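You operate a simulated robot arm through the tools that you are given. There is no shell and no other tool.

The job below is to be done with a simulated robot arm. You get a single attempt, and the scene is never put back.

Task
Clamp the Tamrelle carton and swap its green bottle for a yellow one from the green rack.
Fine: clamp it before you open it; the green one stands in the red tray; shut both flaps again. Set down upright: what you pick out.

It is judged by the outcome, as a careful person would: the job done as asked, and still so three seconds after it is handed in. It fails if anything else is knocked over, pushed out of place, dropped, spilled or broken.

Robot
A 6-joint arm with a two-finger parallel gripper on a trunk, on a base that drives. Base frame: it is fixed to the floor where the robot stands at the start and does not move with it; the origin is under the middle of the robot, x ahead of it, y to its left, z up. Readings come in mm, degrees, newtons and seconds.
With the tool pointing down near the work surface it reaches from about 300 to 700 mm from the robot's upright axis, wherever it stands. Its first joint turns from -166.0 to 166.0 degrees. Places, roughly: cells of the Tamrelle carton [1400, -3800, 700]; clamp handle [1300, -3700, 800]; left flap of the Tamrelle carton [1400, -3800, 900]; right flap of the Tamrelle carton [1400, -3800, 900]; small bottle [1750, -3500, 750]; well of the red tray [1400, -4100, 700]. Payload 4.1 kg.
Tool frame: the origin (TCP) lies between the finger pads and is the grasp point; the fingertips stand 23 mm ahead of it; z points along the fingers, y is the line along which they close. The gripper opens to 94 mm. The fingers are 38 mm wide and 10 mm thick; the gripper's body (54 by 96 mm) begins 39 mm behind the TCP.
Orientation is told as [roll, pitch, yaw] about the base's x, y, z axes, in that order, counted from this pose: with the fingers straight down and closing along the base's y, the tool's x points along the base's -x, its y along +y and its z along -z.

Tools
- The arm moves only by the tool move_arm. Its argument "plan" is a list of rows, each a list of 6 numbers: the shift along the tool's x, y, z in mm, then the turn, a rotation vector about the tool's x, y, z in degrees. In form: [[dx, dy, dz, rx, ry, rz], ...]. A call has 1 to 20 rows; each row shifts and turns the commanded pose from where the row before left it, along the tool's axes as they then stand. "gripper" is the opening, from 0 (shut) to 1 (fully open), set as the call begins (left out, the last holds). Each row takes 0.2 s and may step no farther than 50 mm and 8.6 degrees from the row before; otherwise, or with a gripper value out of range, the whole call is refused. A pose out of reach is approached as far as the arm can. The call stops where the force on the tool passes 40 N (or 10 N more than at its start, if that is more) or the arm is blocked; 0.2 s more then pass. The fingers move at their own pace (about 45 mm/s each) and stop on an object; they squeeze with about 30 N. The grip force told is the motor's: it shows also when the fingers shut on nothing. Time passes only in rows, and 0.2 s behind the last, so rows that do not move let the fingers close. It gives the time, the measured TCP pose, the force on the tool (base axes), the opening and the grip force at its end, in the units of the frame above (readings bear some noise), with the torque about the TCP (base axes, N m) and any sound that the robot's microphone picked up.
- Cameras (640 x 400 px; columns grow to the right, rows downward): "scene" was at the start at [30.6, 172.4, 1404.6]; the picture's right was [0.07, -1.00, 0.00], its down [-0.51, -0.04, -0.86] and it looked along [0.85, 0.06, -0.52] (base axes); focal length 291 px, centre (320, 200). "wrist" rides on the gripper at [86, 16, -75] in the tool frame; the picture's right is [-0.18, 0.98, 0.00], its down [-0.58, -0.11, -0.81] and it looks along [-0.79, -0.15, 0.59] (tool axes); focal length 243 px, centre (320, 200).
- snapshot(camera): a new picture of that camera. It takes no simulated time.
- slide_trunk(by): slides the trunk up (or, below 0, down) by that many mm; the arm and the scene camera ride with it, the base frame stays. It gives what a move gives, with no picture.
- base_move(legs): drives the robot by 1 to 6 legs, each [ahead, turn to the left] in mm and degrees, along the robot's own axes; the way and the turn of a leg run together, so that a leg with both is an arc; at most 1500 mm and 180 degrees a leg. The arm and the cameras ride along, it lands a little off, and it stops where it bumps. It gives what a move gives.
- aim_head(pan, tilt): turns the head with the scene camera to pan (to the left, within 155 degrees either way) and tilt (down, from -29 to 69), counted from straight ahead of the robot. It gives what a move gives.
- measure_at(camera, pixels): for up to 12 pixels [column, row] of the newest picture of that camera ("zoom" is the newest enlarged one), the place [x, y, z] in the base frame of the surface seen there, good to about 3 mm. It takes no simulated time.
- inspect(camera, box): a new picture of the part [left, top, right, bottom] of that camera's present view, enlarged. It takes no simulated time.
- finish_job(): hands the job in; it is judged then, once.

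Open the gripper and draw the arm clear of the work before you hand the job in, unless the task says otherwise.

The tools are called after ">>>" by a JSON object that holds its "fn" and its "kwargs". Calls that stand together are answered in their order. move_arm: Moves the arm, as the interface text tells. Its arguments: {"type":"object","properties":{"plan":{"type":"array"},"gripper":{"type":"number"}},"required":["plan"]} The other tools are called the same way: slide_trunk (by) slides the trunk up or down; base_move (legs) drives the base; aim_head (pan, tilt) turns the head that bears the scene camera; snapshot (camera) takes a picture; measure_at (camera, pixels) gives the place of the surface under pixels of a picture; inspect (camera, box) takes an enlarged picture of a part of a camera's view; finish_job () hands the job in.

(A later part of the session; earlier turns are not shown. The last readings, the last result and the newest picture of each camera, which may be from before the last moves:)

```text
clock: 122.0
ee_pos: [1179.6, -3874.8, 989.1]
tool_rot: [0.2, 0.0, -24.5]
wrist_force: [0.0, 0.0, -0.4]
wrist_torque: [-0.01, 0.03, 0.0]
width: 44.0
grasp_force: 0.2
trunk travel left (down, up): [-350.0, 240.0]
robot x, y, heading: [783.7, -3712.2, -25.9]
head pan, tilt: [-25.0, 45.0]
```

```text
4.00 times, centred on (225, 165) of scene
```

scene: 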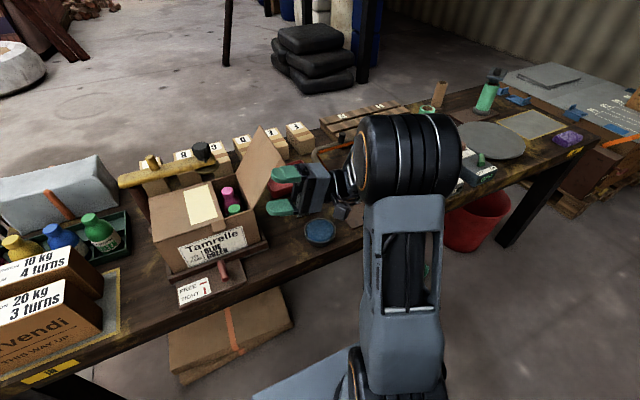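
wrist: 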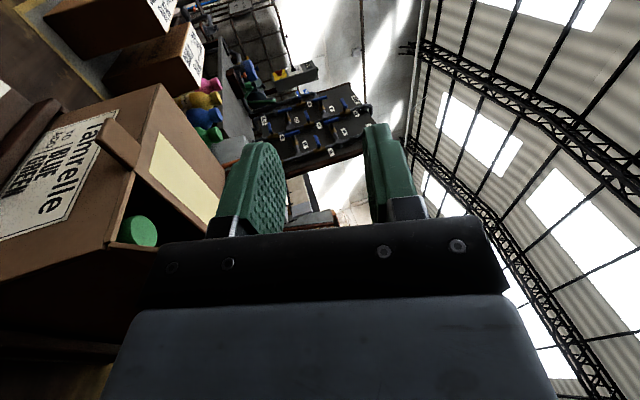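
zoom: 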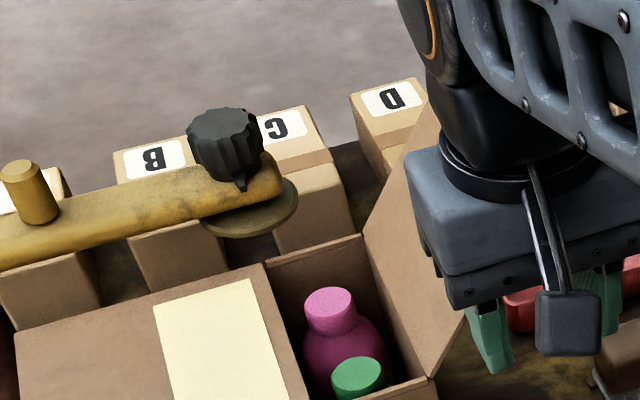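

The tool points down again and both visible bottles are undisturbed. I retract 30 mm and drive the base 280 mm to the left to serve the left flap.

>>> {"fn": "move_arm", "kwargs": {"plan": [[15, 0, 0, 0, 0, 0], [15, 0, 0, 0, 0, 0]]}}

>>> {"fn": "base_move", "kwargs": {"legs": [[0, 90], [270, 0], [0, -89]]}}

>>> {"fn": "aim_head", "kwargs": {"pan": 10, "tilt": 48}}

>>> {"fn": "snapshot", "kwargs": {"camera": "scene"}}

>>> {"fn": "snapshot", "kwargs": {"camera": "wrist"}}

```text
clock: 122.6
ee_pos: [1150.7, -3861.3, 989.5]
tool_rot: [0.3, -0.2, -24.5]
wrist_force: [0.6, 0.0, -0.4]
wrist_torque: [-0.01, -0.02, -0.02]
width: 44.2
grasp_force: 0.1
trunk travel left (down, up): [-350.0, 240.0]
robot x, y, heading: [784.4, -3711.9, -26.0]
head pan, tilt: [-25.0, 45.0]
```

```text
clock: 132.3
ee_pos: [1260.6, -3619.6, 988.1]
tool_rot: [0.3, 0.0, -24.4]
wrist_force: [-0.6, 1.0, -0.7]
wrist_torque: [0.0, -0.02, 0.0]
width: 43.9
grasp_force: 0.2
trunk travel left (down, up): [-350.0, 240.0]
robot x, y, heading: [894.0, -3473.3, -25.7]
head pan, tilt: [-25.0, 45.0]
```

```text
clock: 133.3
ee_pos: [1261.2, -3619.5, 987.6]
tool_rot: [0.3, 0.0, -24.5]
wrist_force: [-0.3, 0.4, -0.4]
wrist_torque: [-0.02, 0.0, 0.0]
width: 44.0
grasp_force: 0.1
trunk travel left (down, up): [-350.0, 240.0]
robot x, y, heading: [892.0, -3471.2, -25.8]
head pan, tilt: [10.0, 48.0]
```

```text
taken
```

scene: 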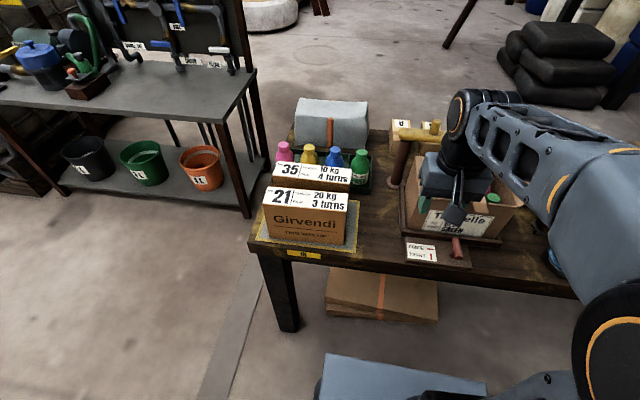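

```text
taken
```

wrist: 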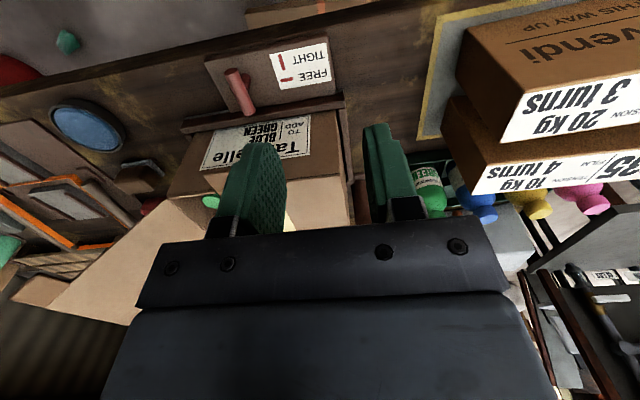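

The robot is now at 438 mm along the bench. I move above the left flap's tab (555 mm along, 66 deep) and stop at z 930 to look.

>>> {"fn": "move_arm", "kwargs": {"plan": [[-22.8, -33.9, 0, 0, 0, 0], [-22.8, -33.9, 0, 0, 0, 0], [-22.8, -33.9, 0, 0, 0, 0], [-22.8, -33.9, 0, 0, 0, 0], [0, 0, 20, 0, 0, 0], [0, 0, 20, 0, 0, 0], [0, 0, 18, 0, 0, 0], [0, 0, 0, 0, 0, 0]]}}

>>> {"fn": "snapshot", "kwargs": {"camera": "wrist"}}

>>> {"fn": "snapshot", "kwargs": {"camera": "scene"}}

```text
clock: 135.1
ee_pos: [1286.7, -3779.0, 928.3]
tool_rot: [0.3, 0.0, -24.4]
wrist_force: [1.0, -0.6, -0.3]
wrist_torque: [0.0, -0.01, -0.02]
width: 43.9
grasp_force: 0.0
trunk travel left (down, up): [-350.0, 240.0]
robot x, y, heading: [892.1, -3469.0, -25.7]
head pan, tilt: [10.0, 48.0]
```

```text
taken
```

wrist: 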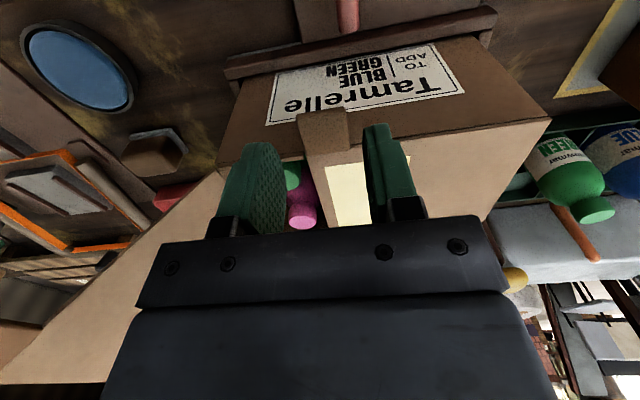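

```text
taken
```

scene: 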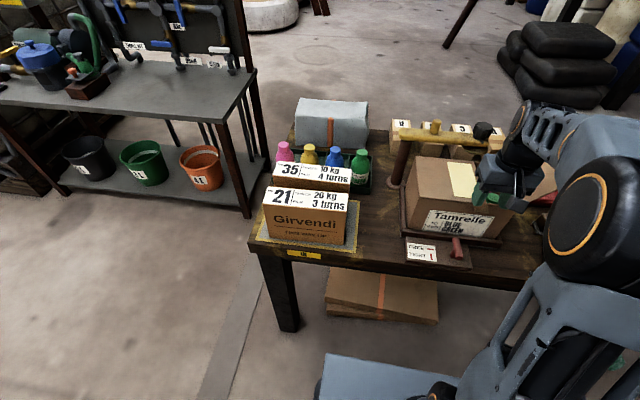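

The tab is centred at (323,128) in the wrist picture. I descend 51 mm to straddle it and close.

>>> {"fn": "move_arm", "kwargs": {"plan": [[0, 0, 20, 0, 0, 0], [0, 0, 20, 0, 0, 0], [0, 0, 11, 0, 0, 0], [0, 0, 0, 0, 0, 0]]}}

>>> {"fn": "move_arm", "kwargs": {"plan": [[0, 0, 0, 0, 0, 0], [0, 0, 0, 0, 0, 0], [0, 0, 0, 0, 0, 0], [0, 0, 0, 0, 0, 0]], "gripper": 0}}

>>> {"fn": "snapshot", "kwargs": {"camera": "wrist"}}

```text
clock: 136.1
ee_pos: [1287.3, -3781.5, 879.9]
tool_rot: [0.2, 0.0, -24.5]
wrist_force: [0.2, -0.6, -0.3]
wrist_torque: [0.01, 0.04, 0.01]
width: 44.1
grasp_force: 0.1
trunk travel left (down, up): [-350.0, 240.0]
robot x, y, heading: [893.4, -3472.9, -25.8]
head pan, tilt: [10.0, 48.0]
```

```text
clock: 137.1
ee_pos: [1287.2, -3780.2, 878.9]
tool_rot: [0.3, 0.1, -24.4]
wrist_force: [1.9, 6.2, 0.3]
wrist_torque: [-0.05, 0.18, 0.43]
width: 29.1
grasp_force: 30.0
trunk travel left (down, up): [-350.0, 240.0]
robot x, y, heading: [896.6, -3471.1, -25.6]
head pan, tilt: [10.0, 48.0]
```

```text
taken
```

wrist: 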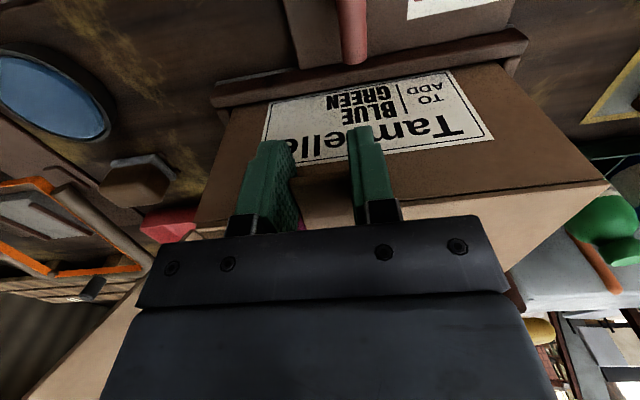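

The tab is held (29 mm). I lift the left flap along its arc about the left hinge (radius ~135 mm), first 21°.

>>> {"fn": "move_arm", "kwargs": {"plan": [[0, 0.6, -16.4, 7, 0, 0], [0, 0.6, -16.4, 7, 0, 0], [0, 0.6, -16.4, 7, 0, 0], [0, 0, 0, 0, 0, 0]]}}

>>> {"fn": "snapshot", "kwargs": {"camera": "scene"}}

```text
clock: 138.1
ee_pos: [1289.8, -3772.9, 925.9]
tool_rot: [-20.8, 0.0, -24.5]
wrist_force: [0.3, 3.6, -0.7]
wrist_torque: [-0.21, -0.01, 0.6]
width: 29.3
grasp_force: 30.6
trunk travel left (down, up): [-350.0, 240.0]
robot x, y, heading: [890.9, -3470.6, -25.8]
head pan, tilt: [10.0, 48.0]
```

```text
taken
```

scene: 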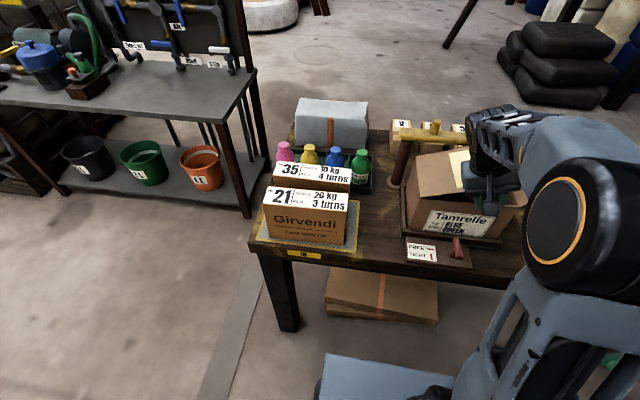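

The left flap lifts with only about 4 N. I continue another 28°.

>>> {"fn": "move_arm", "kwargs": {"plan": [[0, 0.6, -16.3, 7, 0, 0], [0, 0.6, -16.3, 7, 0, 0], [0, 0.6, -16.3, 7, 0, 0], [0, 0.6, -16.3, 7, 0, 0], [0, 0, 0, 0, 0, 0]]}}

>>> {"fn": "snapshot", "kwargs": {"camera": "scene"}}

```text
clock: 139.3
ee_pos: [1305.1, -3741.7, 981.7]
tool_rot: [-48.8, -0.1, -24.3]
wrist_force: [0.9, 6.3, -1.1]
wrist_torque: [0.38, 0.18, 0.15]
width: 29.6
grasp_force: 29.9
trunk travel left (down, up): [-350.0, 240.0]
robot x, y, heading: [896.3, -3469.1, -25.8]
head pan, tilt: [10.0, 48.0]
```

```text
taken
```

scene: 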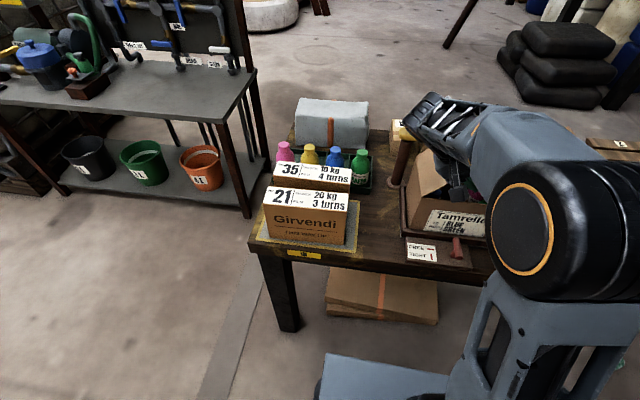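

At 49° the force is about 6 N. I continue by 28° to about 77°.

>>> {"fn": "move_arm", "kwargs": {"plan": [[0, 0.8, -16.2, 7, 0, 0], [0, 0.8, -16.2, 7, 0, 0], [0, 0.8, -16.2, 7, 0, 0], [0, 0.8, -16.2, 7, 0, 0], [0, 0, 0, 0, 0, 0]]}}

>>> {"fn": "snapshot", "kwargs": {"camera": "scene"}}

```text
clock: 140.5
ee_pos: [1328.6, -3689.4, 1010.7]
tool_rot: [-76.7, 0.0, -24.5]
wrist_force: [2.4, 1.9, -1.6]
wrist_torque: [0.19, -0.15, 0.23]
width: 29.2
grasp_force: 30.3
trunk travel left (down, up): [-350.0, 240.0]
robot x, y, heading: [892.1, -3468.5, -25.6]
head pan, tilt: [10.0, 48.0]
```

```text
taken
```

scene: 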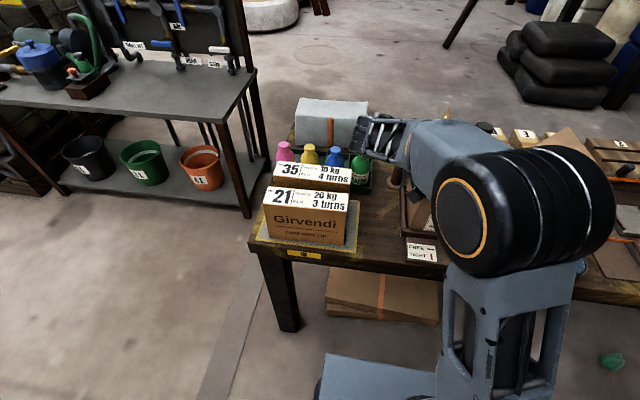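

At 77° all is calm. I continue 28° past vertical.

>>> {"fn": "move_arm", "kwargs": {"plan": [[0, 0.8, -16.2, 7, 0, 0], [0, 0.8, -16.2, 7, 0, 0], [0, 0, 0, 0, 0, 0]]}}

>>> {"fn": "move_arm", "kwargs": {"plan": [[0, 0.8, -16.2, 7, 0, 0], [0, 0.8, -16.2, 7, 0, 0], [0, 0, 0, 0, 0, 0]]}}

>>> {"fn": "snapshot", "kwargs": {"camera": "scene"}}

>>> {"fn": "snapshot", "kwargs": {"camera": "wrist"}}

```text
clock: 141.3
ee_pos: [1342.3, -3659.4, 1013.8]
tool_rot: [-90.8, 0.0, -24.4]
wrist_force: [-1.1, 1.9, -3.5]
wrist_torque: [0.35, 0.3, -0.01]
width: 28.9
grasp_force: 30.0
trunk travel left (down, up): [-350.0, 240.0]
robot x, y, heading: [894.0, -3470.3, -25.7]
head pan, tilt: [10.0, 48.0]
```

```text
clock: 142.1
ee_pos: [1348.4, -3667.0, 1014.4]
tool_rot: [-104.2, -0.7, -23.9]
wrist_force: [-14.2, 7.1, 16.8]
wrist_torque: [0.29, 0.17, -0.51]
width: 29.7
grasp_force: 30.5
out of reach, approached as far as the arm can: row 2
trunk travel left (down, up): [-350.0, 240.0]
robot x, y, heading: [893.7, -3472.0, -25.6]
head pan, tilt: [10.0, 48.0]
stopped in row 3: the force on the tool passed its limit at 42 N (the readings are from after the stop); the commanded pose is now the measured one
```

```text
taken
```

scene: 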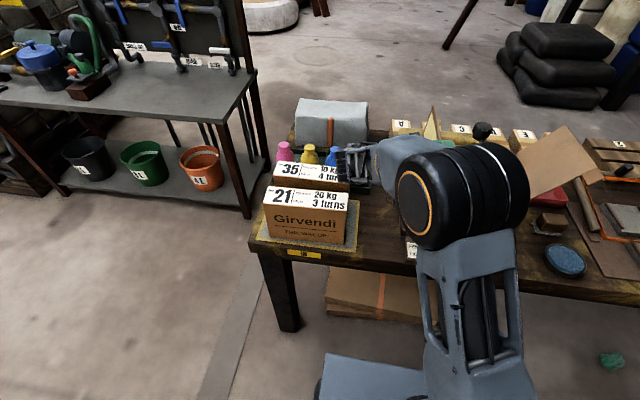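

```text
taken
```

wrist: 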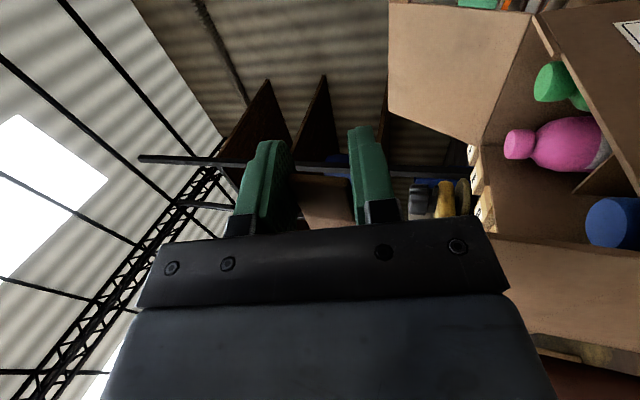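

The last step hit a joint limit and the tool twisted against the flap (force now about 23 N). I turn back to the 90° pose to relieve it before doing anything else.

>>> {"fn": "move_arm", "kwargs": {"plan": [[4.3, -0.5, -2.1, -6.7, 0, 0], [4.3, -0.5, -2.1, -6.7, 0, 0], [0, 0, 0, 0, 0, 0]]}}

>>> {"fn": "inspect", "kwargs": {"camera": "scene", "box": [330, 90, 490, 190]}}

```text
clock: 142.9
ee_pos: [1345.1, -3660.8, 1011.2]
tool_rot: [-90.6, -0.3, -23.6]
wrist_force: [2.4, -2.4, 6.8]
wrist_torque: [-0.24, 0.15, 0.13]
width: 29.2
grasp_force: 30.4
trunk travel left (down, up): [-350.0, 240.0]
robot x, y, heading: [889.1, -3472.1, -25.6]
head pan, tilt: [10.0, 48.0]
```

```text
4.00 times, centred on (410, 140) of scene
```

zoom: 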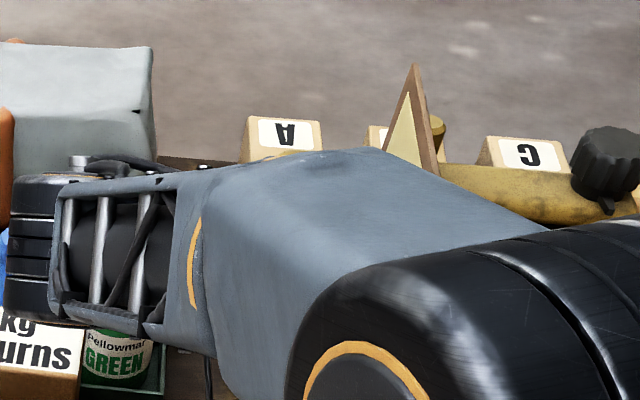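

Relieved (about 7 N). I now move the TCP left past vertical mostly by translation, with only a small tilt, letting the tab turn within the grip.

>>> {"fn": "move_arm", "kwargs": {"plan": [[0, 0.3, -8, 2, 0, 0], [0, 0.6, -8, 2, 0, 0], [0, 0, 0, 0, 0, 0]]}}

```text
clock: 143.7
ee_pos: [1351.0, -3646.3, 1010.1]
tool_rot: [-94.7, -0.4, -23.6]
wrist_force: [2.9, -1.2, 16.3]
wrist_torque: [-0.11, 0.0, -0.12]
width: 29.3
grasp_force: 30.1
trunk travel left (down, up): [-350.0, 240.0]
robot x, y, heading: [890.1, -3471.8, -25.5]
head pan, tilt: [10.0, 48.0]
```

It follows; 16 N upward means I should rise slightly. I go 20 mm further left, rising 2 mm.

>>> {"fn": "move_arm", "kwargs": {"plan": [[0, -2, -7, 1, 0, 0], [0, 0, -7, 1, 0, 0], [0, 0.5, -6, 0, 0, 0], [0, 0, 0, 0, 0, 0]]}}

>>> {"fn": "snapshot", "kwargs": {"camera": "wrist"}}

```text
clock: 144.7
ee_pos: [1359.0, -3629.9, 1008.2]
tool_rot: [-96.4, -0.1, -23.4]
wrist_force: [0.0, -3.7, -4.2]
wrist_torque: [-0.09, 0.41, -0.21]
width: 29.2
grasp_force: 29.7
trunk travel left (down, up): [-350.0, 240.0]
robot x, y, heading: [890.6, -3471.2, -26.0]
head pan, tilt: [10.0, 48.0]
```

```text
taken
```

wrist: 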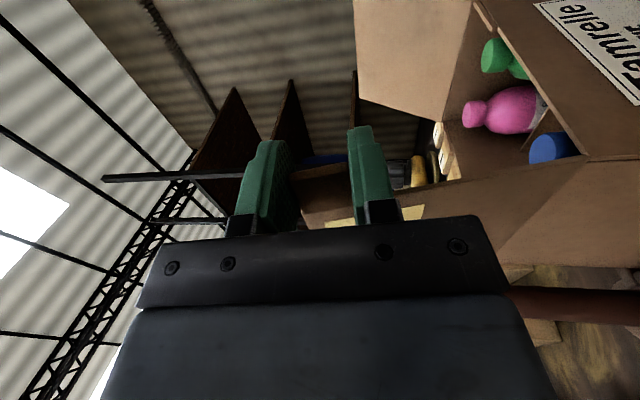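

The tab is now at 389 mm, about 104° open, with little force. I open the fingers to release the flap outward.

>>> {"fn": "move_arm", "kwargs": {"plan": [[0, 0, 0, 0, 0, 0], [0, 0, 0, 0, 0, 0], [0, 0, 0, 0, 0, 0], [0, 0, 0, 0, 0, 0]], "gripper": 0.7}}

>>> {"fn": "snapshot", "kwargs": {"camera": "wrist"}}

>>> {"fn": "snapshot", "kwargs": {"camera": "scene"}}

```text
clock: 145.7
ee_pos: [1359.0, -3628.8, 1009.9]
tool_rot: [-96.5, -0.4, -23.4]
wrist_force: [0.7, 0.0, 0.0]
wrist_torque: [-0.03, 0.02, 0.01]
width: 65.7
grasp_force: 0.0
trunk travel left (down, up): [-350.0, 240.0]
robot x, y, heading: [896.0, -3471.3, -25.6]
head pan, tilt: [10.0, 48.0]
```

```text
taken
```

wrist: 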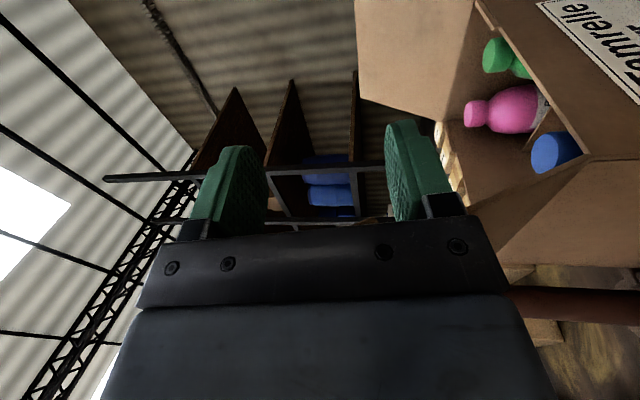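

```text
taken
```

scene: 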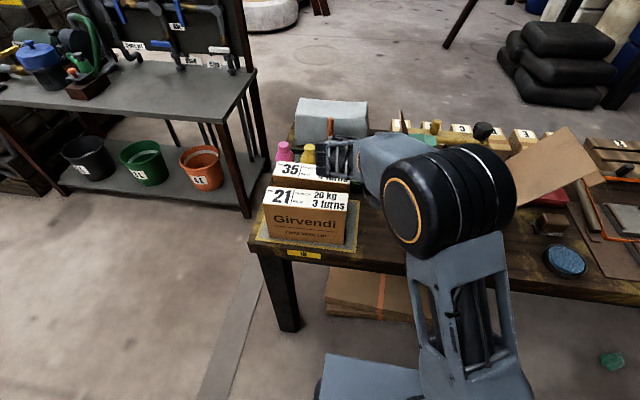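

The flap moved outward behind the palm side, at (520,210) in the wrist picture. I zoom in to see where its tab is relative to the gripper.

>>> {"fn": "inspect", "kwargs": {"camera": "wrist", "box": [360, 100, 640, 275]}}

>>> {"fn": "inspect", "kwargs": {"camera": "scene", "box": [310, 90, 470, 190]}}

```text
2.29 times, centred on (500, 188) of wrist
```

zoom: 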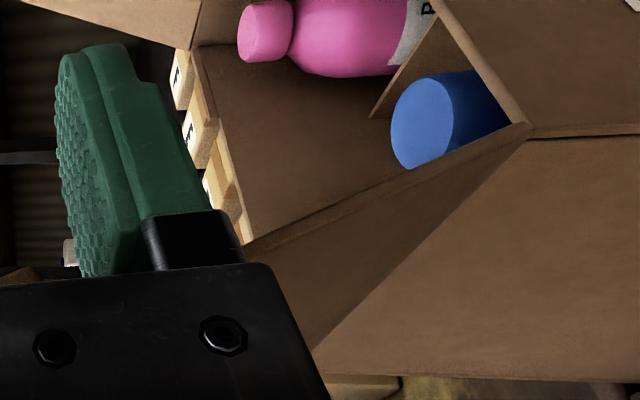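

```text
4.00 times, centred on (390, 140) of scene
```

zoom: 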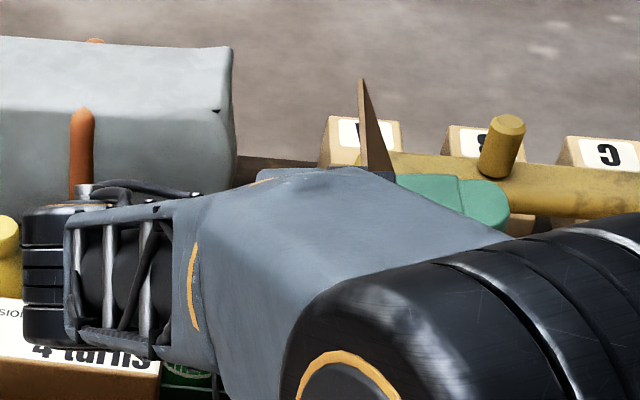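

The flap leans outward against the palm. I slide the gripper back toward the robot to clear the tab, letting the flap settle to its stop.

>>> {"fn": "move_arm", "kwargs": {"plan": [[12, 0, 0, 0, 0, 0], [12, 0, 0, 0, 0, 0], [12, 0, 0, 0, 0, 0], [12, 0, 0, 0, 0, 0], [12, 0, 0, 0, 0, 0], [0, 0, 0, 0, 0, 0]]}}

>>> {"fn": "snapshot", "kwargs": {"camera": "wrist"}}

>>> {"fn": "snapshot", "kwargs": {"camera": "scene"}}

```text
clock: 147.1
ee_pos: [1302.4, -3618.0, 1004.1]
tool_rot: [-96.4, -0.3, -23.4]
wrist_force: [-0.5, 0.0, -1.0]
wrist_torque: [0.01, 0.0, -0.02]
width: 66.0
grasp_force: 0.1
out of reach, approached as far as the arm can: row 1, 3, 5
trunk travel left (down, up): [-350.0, 240.0]
robot x, y, heading: [894.0, -3470.5, -25.7]
head pan, tilt: [10.0, 48.0]
```

```text
taken
```

wrist: 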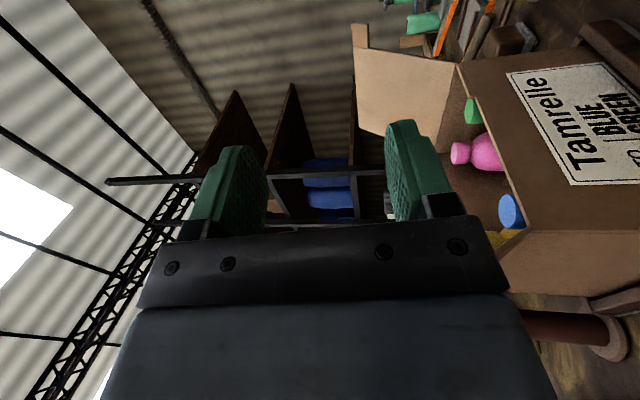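

```text
taken
```

scene: 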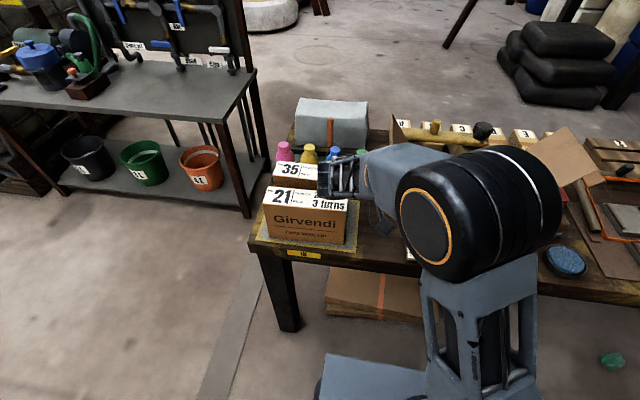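

The gripper is clear of the flap. I turn the tool back down.

>>> {"fn": "move_arm", "kwargs": {"plan": [[0, 0, 0, -8.03, 0, 0], [0, 0, 0, -8.03, 0, 0], [0, 0, 0, -8.03, 0, 0], [0, 0, 0, -8.03, 0, 0], [0, 0, 0, -8.03, 0, 0], [0, 0, 0, -8.03, 0, 0], [0, 0, 0, -8.03, 0, 0], [0, 0, 0, -8.03, 0, 0], [0, 0, 0, -8.03, 0, 0], [0, 0, 0, -8.03, 0, 0], [0, 0, 0, -8.03, 0, 0], [0, 0, 0, -8.03, 0, 0], [0, 0, 0, 0, 0, 0]]}}

>>> {"fn": "snapshot", "kwargs": {"camera": "scene"}}

>>> {"fn": "snapshot", "kwargs": {"camera": "wrist"}}

```text
clock: 149.9
ee_pos: [1302.2, -3617.6, 1004.4]
tool_rot: [-0.2, -0.4, -23.8]
wrist_force: [0.5, -0.3, 0.2]
wrist_torque: [0.01, -0.02, 0.0]
width: 65.7
grasp_force: 0.1
trunk travel left (down, up): [-350.0, 240.0]
robot x, y, heading: [890.6, -3470.0, -25.5]
head pan, tilt: [10.0, 48.0]
```

```text
taken
```

scene: 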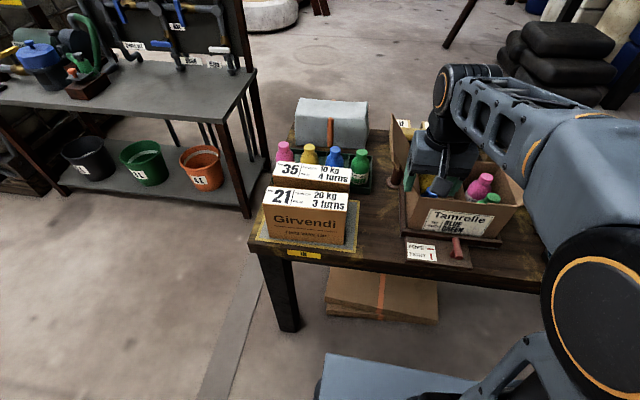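

```text
taken
```

wrist: 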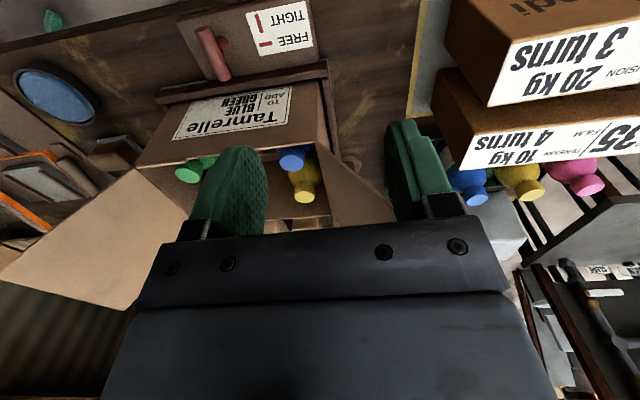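

Both flaps are open: the carton holds yellow, pink (back), blue and green (front), with the green cap at about (490,198). I zoom and measure the caps.

>>> {"fn": "inspect", "kwargs": {"camera": "scene", "box": [390, 140, 550, 240]}}

```text
4.00 times, centred on (470, 190) of scene
```

zoom: 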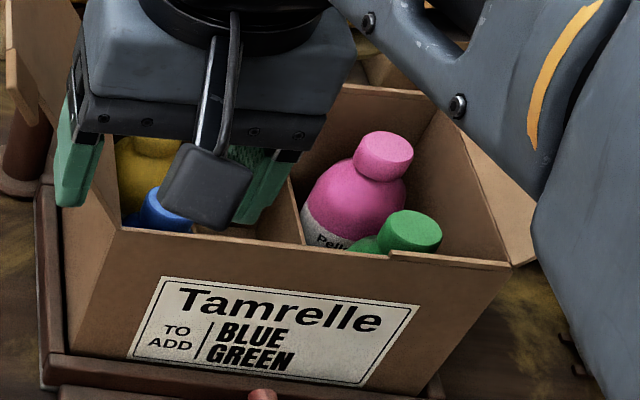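

>>> {"fn": "measure_at", "kwargs": {"camera": "zoom", "pixels": [[415, 222], [400, 240], [435, 235], [395, 218], [385, 145], [375, 175], [400, 150], [355, 150], [165, 200], [450, 262], [300, 235], [510, 265]]}}

```text
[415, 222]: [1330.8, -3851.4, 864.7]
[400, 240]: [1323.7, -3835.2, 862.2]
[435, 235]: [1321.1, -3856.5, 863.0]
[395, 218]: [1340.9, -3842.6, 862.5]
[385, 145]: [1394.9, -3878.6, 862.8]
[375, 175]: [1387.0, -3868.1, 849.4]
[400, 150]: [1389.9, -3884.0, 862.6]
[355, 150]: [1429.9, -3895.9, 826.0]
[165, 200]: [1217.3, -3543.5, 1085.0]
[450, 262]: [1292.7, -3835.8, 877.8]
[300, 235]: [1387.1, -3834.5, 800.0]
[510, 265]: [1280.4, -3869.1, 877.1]
```

The green cap's centre is at about (1331,-3850), top z 863, with the pink one behind it and walls close on the right. Before driving for it I measure the robot's own deck front edge to know how near the bench I may go.

>>> {"fn": "measure_at", "kwargs": {"camera": "scene", "pixels": [[330, 358], [400, 368], [480, 383], [325, 390], [300, 255], [350, 266], [420, 270]]}}

```text
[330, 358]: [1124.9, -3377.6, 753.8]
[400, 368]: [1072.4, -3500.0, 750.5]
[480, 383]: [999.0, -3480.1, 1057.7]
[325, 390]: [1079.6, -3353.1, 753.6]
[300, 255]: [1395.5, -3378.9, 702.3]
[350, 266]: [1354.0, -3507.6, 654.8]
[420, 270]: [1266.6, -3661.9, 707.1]
```

The deck reaches only about 180 mm ahead of the axis, so I can go closer. I retract and raise the arm a little and drive to a spot from which both the green cell and the red tray are reachable (about 680 along, 350 off the edge).

>>> {"fn": "move_arm", "kwargs": {"plan": [[20, 0, -15, 0, 0, 0], [20, 0, -15, 0, 0, 0], [20, 0, -10, 0, 0, 0]], "gripper": 0.6}}

>>> {"fn": "base_move", "kwargs": {"legs": [[0, -89], [242, 0], [0, 90]]}}

>>> {"fn": "aim_head", "kwargs": {"pan": -10, "tilt": 48}}

>>> {"fn": "snapshot", "kwargs": {"camera": "scene"}}

```text
clock: 150.7
ee_pos: [1247.6, -3591.6, 1044.7]
tool_rot: [-0.3, -0.3, -23.7]
wrist_force: [0.2, 0.4, 0.5]
wrist_torque: [-0.01, 0.0, -0.02]
width: 56.3
grasp_force: 0.1
trunk travel left (down, up): [-350.0, 240.0]
robot x, y, heading: [890.4, -3474.4, -26.0]
head pan, tilt: [10.0, 48.0]
```

```text
clock: 159.9
ee_pos: [1150.4, -3809.7, 1043.2]
tool_rot: [-0.1, -0.3, -23.7]
wrist_force: [-0.4, -0.2, -0.1]
wrist_torque: [0.01, 0.01, 0.02]
width: 56.6
grasp_force: 0.0
trunk travel left (down, up): [-350.0, 240.0]
robot x, y, heading: [797.2, -3686.8, -26.1]
head pan, tilt: [10.0, 48.0]
```

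```text
clock: 160.8
ee_pos: [1149.8, -3810.3, 1043.4]
tool_rot: [-0.3, -0.3, -23.6]
wrist_force: [0.1, -0.5, -0.7]
wrist_torque: [0.03, 0.01, 0.0]
width: 56.6
grasp_force: 0.0
trunk travel left (down, up): [-350.0, 240.0]
robot x, y, heading: [795.4, -3690.7, -25.7]
head pan, tilt: [-10.0, 48.0]
```

```text
taken
```

scene: 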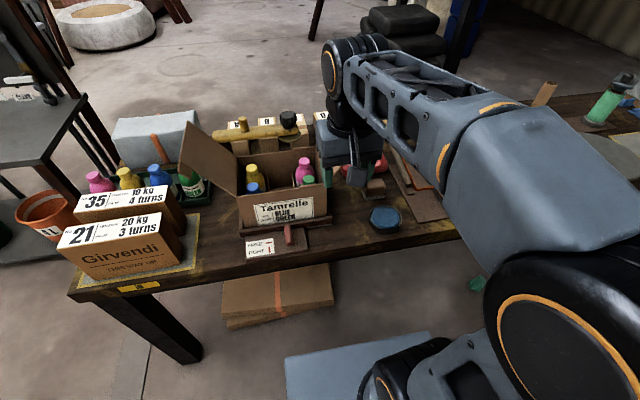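

The interior is well visible now: yellow and blue on the left, pink and green on the right, middle free. I advance 70 mm and zoom for a measurement.

>>> {"fn": "base_move", "kwargs": {"legs": [[70, 0]]}}

>>> {"fn": "inspect", "kwargs": {"camera": "scene", "box": [200, 120, 360, 220]}}

```text
clock: 161.8
ee_pos: [1213.2, -3842.1, 1044.2]
tool_rot: [-0.3, -0.3, -23.7]
wrist_force: [0.0, -0.4, 0.2]
wrist_torque: [0.0, -0.02, 0.05]
width: 56.2
grasp_force: 0.0
trunk travel left (down, up): [-350.0, 240.0]
robot x, y, heading: [857.5, -3717.5, -25.6]
head pan, tilt: [-10.0, 48.0]
```

```text
4.00 times, centred on (280, 170) of scene
```

zoom: 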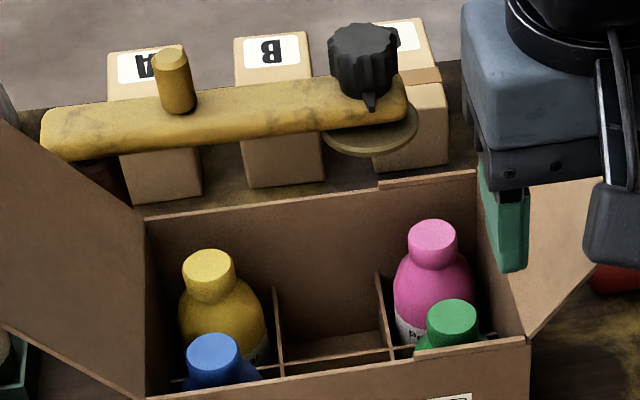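

The carton has 3×2 cells; green stands in the front right one at zoom (452,320). I measure the caps and walls around it.

>>> {"fn": "measure_at", "kwargs": {"camera": "zoom", "pixels": [[452, 315], [432, 312], [472, 312], [452, 302], [450, 328], [450, 340], [432, 235], [385, 300], [480, 347], [520, 345], [445, 365], [370, 345]]}}

>>> {"fn": "inspect", "kwargs": {"camera": "scene", "box": [290, 175, 338, 215]}}

```text
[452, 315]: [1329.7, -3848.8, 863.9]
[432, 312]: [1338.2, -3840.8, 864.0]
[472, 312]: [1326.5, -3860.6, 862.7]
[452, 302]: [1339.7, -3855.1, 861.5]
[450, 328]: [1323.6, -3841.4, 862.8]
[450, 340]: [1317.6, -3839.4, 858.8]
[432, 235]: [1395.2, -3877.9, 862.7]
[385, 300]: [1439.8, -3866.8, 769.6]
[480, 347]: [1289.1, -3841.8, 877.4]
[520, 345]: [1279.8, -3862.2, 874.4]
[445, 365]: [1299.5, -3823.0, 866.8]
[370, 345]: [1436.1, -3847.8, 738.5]
```

```text
10.00 times, centred on (314, 195) of scene
```

zoom: 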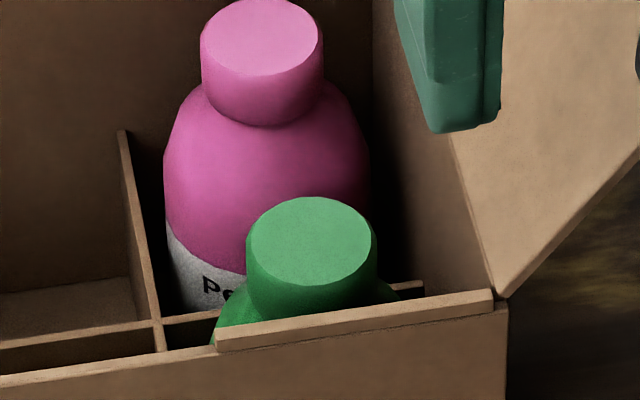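

The green cap is 32 mm wide, centred at about (1332,-3849.5), from z 844 to 863. I go above it and turn the fingers to close along the depth, since the side wall is too near for the other way.

>>> {"fn": "move_arm", "kwargs": {"plan": [[-37.3, 13.7, 0, 0, 0, 0], [-37.3, 13.7, 0, 0, 0, 0], [-37.2, 13.6, 0, 0, 0, 0], [0, 0, 0, 0, 0, 8.25], [0, 0, 0, 0, 0, 8.25], [0, 0, 0, 0, 0, 8.25], [0, 0, 0, 0, 0, 8.25], [0, 0, 0, 0, 0, 8.25], [0, 0, 0, 0, 0, 8.25], [0, 0, 0, 0, 0, 8.25], [0, 0, 0, 0, 0, 8.25], [0, 0, 0, 0, 0, 8.25], [0, 0, 0, 0, 0, 8.25], [0, 0, 0, 0, 0, 8.3], [0, 0, 0, 0, 0, 0]], "gripper": 0.49}}

>>> {"fn": "snapshot", "kwargs": {"camera": "wrist"}}

>>> {"fn": "snapshot", "kwargs": {"camera": "scene"}}

```text
clock: 165.0
ee_pos: [1332.7, -3849.4, 1044.9]
tool_rot: [0.4, -0.3, -114.5]
wrist_force: [0.0, -0.8, -0.3]
wrist_torque: [0.0, 0.0, -0.01]
width: 46.4
grasp_force: 0.1
trunk travel left (down, up): [-350.0, 240.0]
robot x, y, heading: [855.1, -3720.9, -25.9]
head pan, tilt: [-10.0, 48.0]
```

```text
taken
```

wrist: 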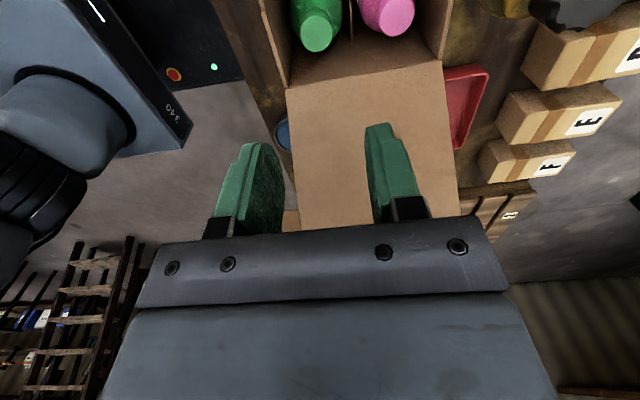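

```text
taken
```

scene: 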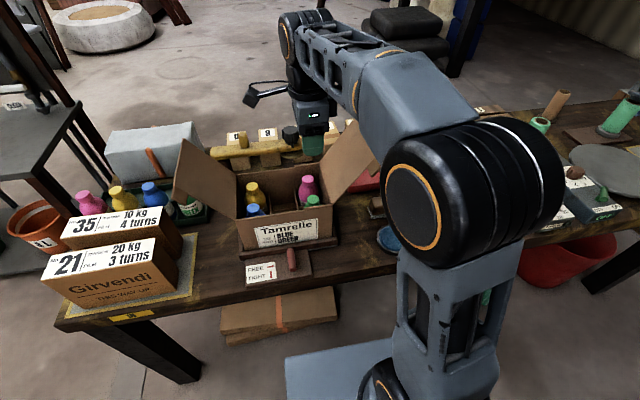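

The green cap appears at about (315,32) in the wrist picture. I measure its rim there to refine the centring.

>>> {"fn": "inspect", "kwargs": {"camera": "wrist", "box": [270, 0, 430, 100]}}

>>> {"fn": "measure_at", "kwargs": {"camera": "wrist", "pixels": [[315, 32], [300, 32], [331, 28], [316, 20], [316, 45], [390, 18], [295, 75], [430, 60], [283, 60]]}}

```text
4.00 times, centred on (350, 50) of wrist
```

zoom: 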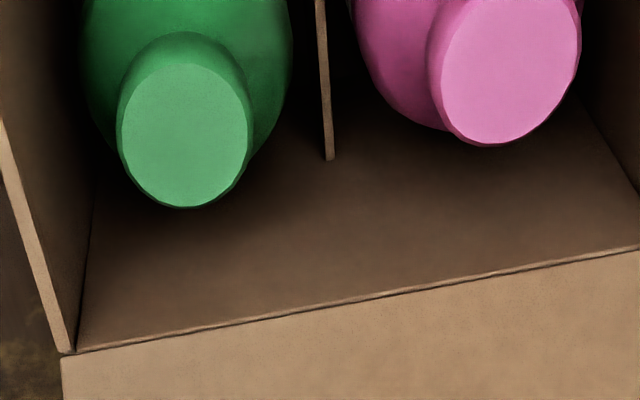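

```text
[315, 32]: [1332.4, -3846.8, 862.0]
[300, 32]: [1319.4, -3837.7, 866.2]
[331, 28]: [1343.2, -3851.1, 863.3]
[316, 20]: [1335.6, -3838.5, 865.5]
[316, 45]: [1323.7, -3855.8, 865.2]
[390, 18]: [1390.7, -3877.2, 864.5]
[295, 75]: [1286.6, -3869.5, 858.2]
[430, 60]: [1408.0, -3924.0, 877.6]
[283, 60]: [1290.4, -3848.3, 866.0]
```

The estimates agree within 3 mm; I shift 2 mm toward the robot and descend to z 920, then re-check.

>>> {"fn": "move_arm", "kwargs": {"plan": [[0, -2, 25, 0, 0, 0], [0, 0, 25, 0, 0, 0], [0, 0, 25, 0, 0, 0], [0, 0, 25, 0, 0, 0], [0, 0, 25, 0, 0, 0], [0, 0, 0, 0, 0, 0]]}}

>>> {"fn": "snapshot", "kwargs": {"camera": "wrist"}}

>>> {"fn": "inspect", "kwargs": {"camera": "scene", "box": [220, 120, 380, 220]}}

```text
clock: 166.4
ee_pos: [1333.2, -3849.2, 917.9]
tool_rot: [0.3, -0.4, -114.5]
wrist_force: [1.0, -0.6, 0.7]
wrist_torque: [0.0, 0.0, 0.0]
width: 45.9
grasp_force: 0.1
trunk travel left (down, up): [-350.0, 240.0]
robot x, y, heading: [856.7, -3721.2, -25.9]
head pan, tilt: [-10.0, 48.0]
```

```text
taken
```

wrist: 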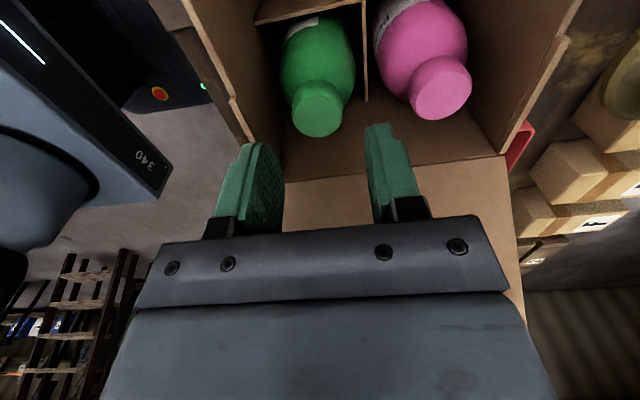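

```text
4.00 times, centred on (300, 170) of scene
```

zoom: 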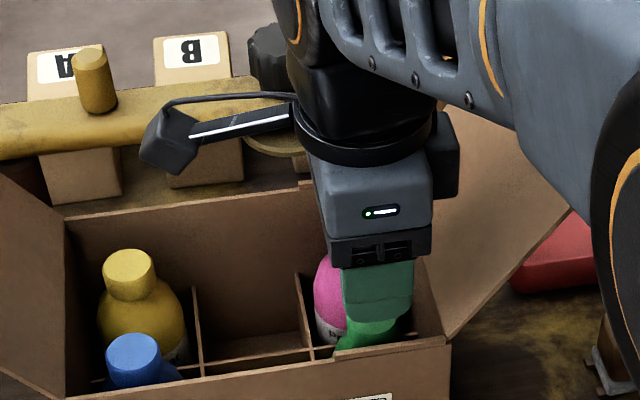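

The cap is centred at (319,111), exactly where the grasp axis projects. I descend 52 mm to grip height.

>>> {"fn": "move_arm", "kwargs": {"plan": [[0, 0, 20, 0, 0, 0], [0, 0, 20, 0, 0, 0], [0, 0, 12, 0, 0, 0], [0, 0, 0, 0, 0, 0]]}}

>>> {"fn": "snapshot", "kwargs": {"camera": "wrist"}}

```text
clock: 167.4
ee_pos: [1331.7, -3849.2, 865.3]
tool_rot: [0.2, -0.3, -114.4]
wrist_force: [0.8, 0.8, 0.2]
wrist_torque: [-0.02, 0.0, 0.01]
width: 45.9
grasp_force: 0.1
trunk travel left (down, up): [-350.0, 240.0]
robot x, y, heading: [855.9, -3719.3, -25.5]
head pan, tilt: [-10.0, 48.0]
```

```text
taken
```

wrist: 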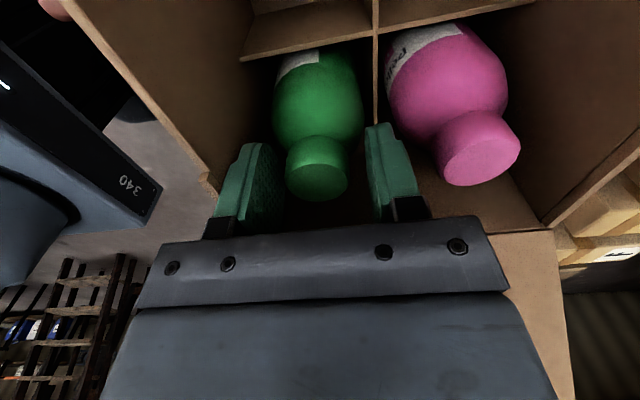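

The fingers straddle the green cap without contact. I close and check the grip.

>>> {"fn": "move_arm", "kwargs": {"plan": [[0, 0, 0, 0, 0, 0], [0, 0, 0, 0, 0, 0], [0, 0, 0, 0, 0, 0], [0, 0, 0, 0, 0, 0]], "gripper": 0}}

```text
clock: 168.4
ee_pos: [1331.6, -3848.5, 866.0]
tool_rot: [0.2, -0.2, -114.4]
wrist_force: [-0.1, 0.7, -0.6]
wrist_torque: [0.01, -0.02, 0.02]
width: 31.2
grasp_force: 30.1
trunk travel left (down, up): [-350.0, 240.0]
robot x, y, heading: [857.3, -3719.9, -25.9]
head pan, tilt: [-10.0, 48.0]
```

The green bottle is held by its cap (31.2 mm, 30 N). I lift it straight up out of the cell to z≈1036.

>>> {"fn": "move_arm", "kwargs": {"plan": [[0, 0, -10, 0, 0, 0], [0, 0, -15, 0, 0, 0], [0, 0, -20, 0, 0, 0], [0, 0, -25, 0, 0, 0], [0, 0, -25, 0, 0, 0], [0, 0, -25, 0, 0, 0], [0, 0, -25, 0, 0, 0], [0, 0, -25, 0, 0, 0], [0, 0, 0, 0, 0, 0]]}}

>>> {"fn": "snapshot", "kwargs": {"camera": "scene"}}

>>> {"fn": "snapshot", "kwargs": {"camera": "wrist"}}

```text
clock: 170.4
ee_pos: [1331.0, -3847.3, 1038.1]
tool_rot: [0.3, -0.4, -114.4]
wrist_force: [0.1, -0.3, -2.8]
wrist_torque: [-0.02, 0.03, -0.02]
width: 31.2
grasp_force: 29.9
trunk travel left (down, up): [-350.0, 240.0]
robot x, y, heading: [857.6, -3718.0, -25.7]
head pan, tilt: [-10.0, 48.0]
```

```text
taken
```

scene: 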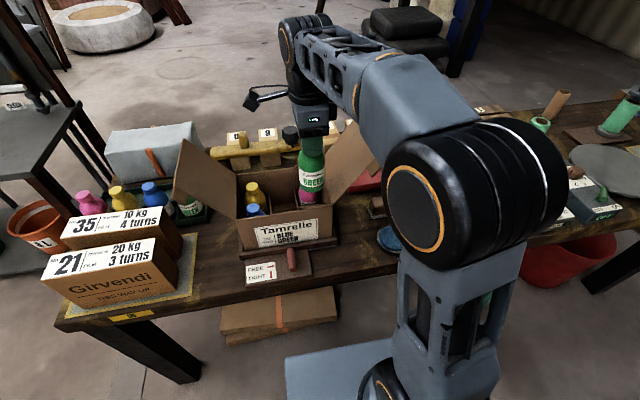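

```text
taken
```

wrist: 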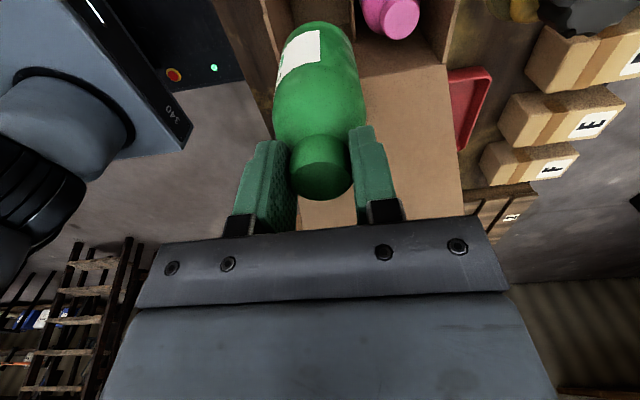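

The green bottle hangs upright from the gripper (about 2.8 N). I zoom to measure where its bottom is.

>>> {"fn": "inspect", "kwargs": {"camera": "scene", "box": [260, 110, 388, 210]}}

```text
4.00 times, centred on (324, 160) of scene
```

zoom: 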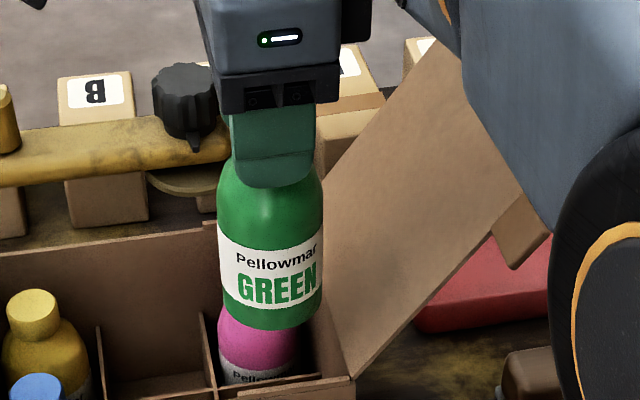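

>>> {"fn": "measure_at", "kwargs": {"camera": "zoom", "pixels": [[272, 325], [272, 300], [262, 320], [425, 60], [505, 215], [525, 245], [350, 375], [460, 300], [410, 330], [545, 255]]}}

```text
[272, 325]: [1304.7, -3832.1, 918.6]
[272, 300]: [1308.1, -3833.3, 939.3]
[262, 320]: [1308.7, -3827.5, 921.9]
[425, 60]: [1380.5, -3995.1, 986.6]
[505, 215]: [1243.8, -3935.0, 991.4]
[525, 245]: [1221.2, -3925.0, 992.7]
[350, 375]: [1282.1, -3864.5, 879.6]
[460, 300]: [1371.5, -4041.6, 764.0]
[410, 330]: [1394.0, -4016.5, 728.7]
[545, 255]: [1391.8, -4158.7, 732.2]
```

The bottle's bottom is 122 mm below the TCP, and the right flap's upper edge is at z≈991, 714 along. I carry the bottle around the front of that flap: back to depth 20, then right to 803.

>>> {"fn": "move_arm", "kwargs": {"plan": [[0, -28, 0, 0, 0, 0], [0, -28, 0, 0, 0, 0], [0, -28, 0, 0, 0, 0], [0, -29, 0, 0, 0, 0], [-34, 0, 0, 0, 0, 0], [-34, 0, 0, 0, 0, 0], [-34, 0, 0, 0, 0, 0], [-34, 0, 0, 0, 0, 0], [-34, 0, 0, 0, 0, 0], [-35, 0, 0, 0, 0, 0], [0, 0, 0, 0, 0, 0]]}}

>>> {"fn": "snapshot", "kwargs": {"camera": "scene"}}

>>> {"fn": "snapshot", "kwargs": {"camera": "wrist"}}

```text
clock: 172.8
ee_pos: [1141.4, -3987.2, 1038.4]
tool_rot: [0.3, -0.3, -114.4]
wrist_force: [0.6, 0.5, -3.8]
wrist_torque: [0.0, -0.02, -0.02]
width: 31.2
grasp_force: 30.2
trunk travel left (down, up): [-350.0, 240.0]
robot x, y, heading: [858.4, -3715.4, -25.9]
head pan, tilt: [-10.0, 48.0]
```

```text
taken
```

scene: 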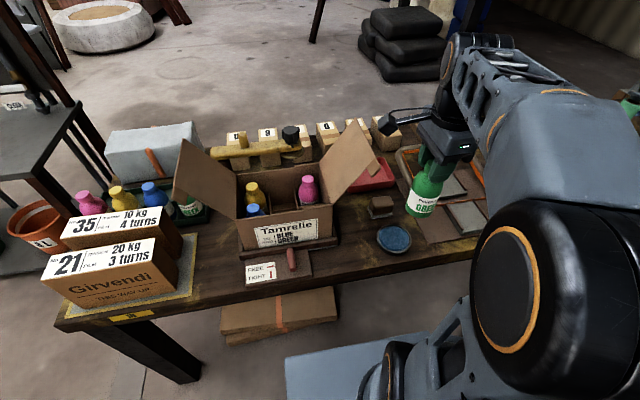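

```text
taken
```

wrist: 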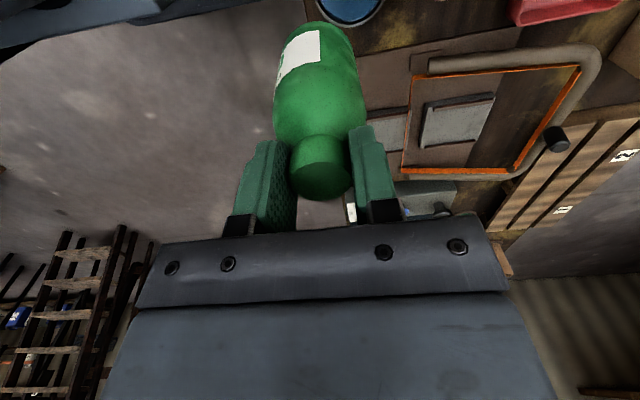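

The bottle is at depth 18, 804 along, clear of the flap. Before going over the tray I zoom on it for fresh measures.

>>> {"fn": "aim_head", "kwargs": {"pan": -20, "tilt": 42}}

>>> {"fn": "inspect", "kwargs": {"camera": "scene", "box": [260, 110, 420, 210]}}

```text
clock: 173.5
ee_pos: [1140.4, -3986.7, 1039.8]
tool_rot: [0.3, -0.3, -114.5]
wrist_force: [-0.1, 0.0, -2.5]
wrist_torque: [-0.01, 0.01, -0.03]
width: 31.1
grasp_force: 30.0
trunk travel left (down, up): [-350.0, 240.0]
robot x, y, heading: [861.4, -3718.5, -25.5]
head pan, tilt: [-20.0, 42.0]
```

```text
4.00 times, centred on (340, 160) of scene
```

zoom: 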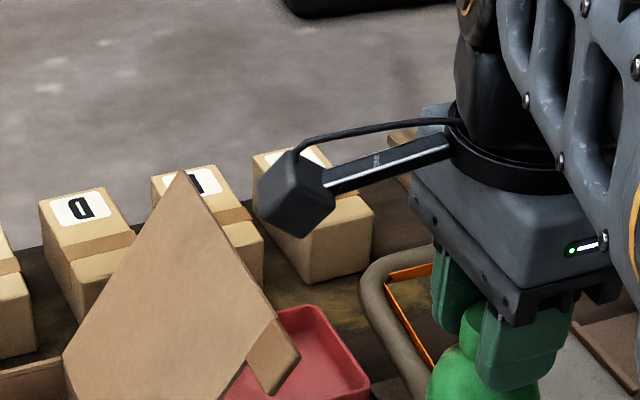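

>>> {"fn": "measure_at", "kwargs": {"camera": "zoom", "pixels": [[320, 307], [290, 310], [367, 390], [330, 360], [345, 385], [310, 350], [250, 390], [300, 335], [340, 340], [290, 390], [280, 315]]}}

```text
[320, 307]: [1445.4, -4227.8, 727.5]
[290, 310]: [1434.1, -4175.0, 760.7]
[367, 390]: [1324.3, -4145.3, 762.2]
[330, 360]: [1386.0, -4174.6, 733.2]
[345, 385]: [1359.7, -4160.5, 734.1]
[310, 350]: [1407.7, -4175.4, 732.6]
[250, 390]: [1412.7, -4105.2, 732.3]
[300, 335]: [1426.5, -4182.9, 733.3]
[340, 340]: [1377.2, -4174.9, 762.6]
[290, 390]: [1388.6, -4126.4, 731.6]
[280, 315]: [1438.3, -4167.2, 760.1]
```

The tray's rim is at z≈761 and its floor at 732.5, centre at depth 308, 804 along. I carry the bottle forward and down to just above the tray, at TCP z 900 (bottom at 778).

>>> {"fn": "move_arm", "kwargs": {"plan": [[0, 48, 10, 0, 0, 0], [0, 48, 10, 0, 0, 0], [0, 48, 10, 0, 0, 0], [0, 48, 5, 0, 0, 0], [0, 48, 0, 0, 0, 0], [0, 20, 25, 0, 0, 0], [0, 20, 25, 0, 0, 0], [0, 9, 27, 0, 0, 0], [0, 0, 27, 0, 0, 0], [0, 0, 0, 0, 0, 0]]}}

>>> {"fn": "snapshot", "kwargs": {"camera": "scene"}}

>>> {"fn": "snapshot", "kwargs": {"camera": "wrist"}}

```text
clock: 175.7
ee_pos: [1406.3, -4108.4, 900.6]
tool_rot: [0.3, -0.3, -114.6]
wrist_force: [-0.2, -0.1, -2.1]
wrist_torque: [-0.01, -0.02, -0.01]
width: 30.8
grasp_force: 29.7
trunk travel left (down, up): [-350.0, 240.0]
robot x, y, heading: [857.8, -3724.2, -25.8]
head pan, tilt: [-20.0, 42.0]
```

```text
taken
```

scene: 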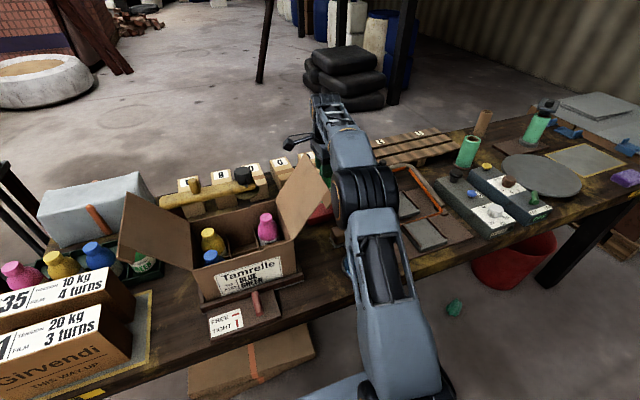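

```text
taken
```

wrist: 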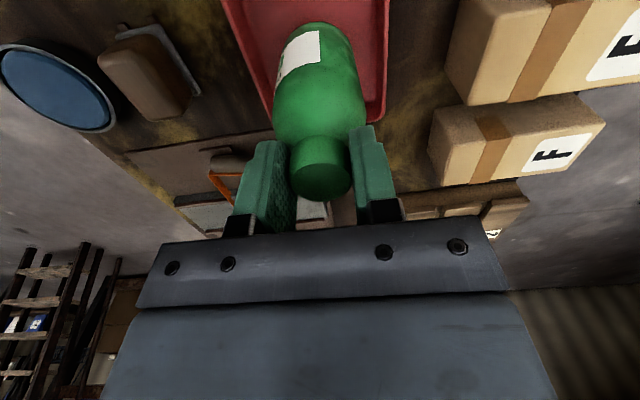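

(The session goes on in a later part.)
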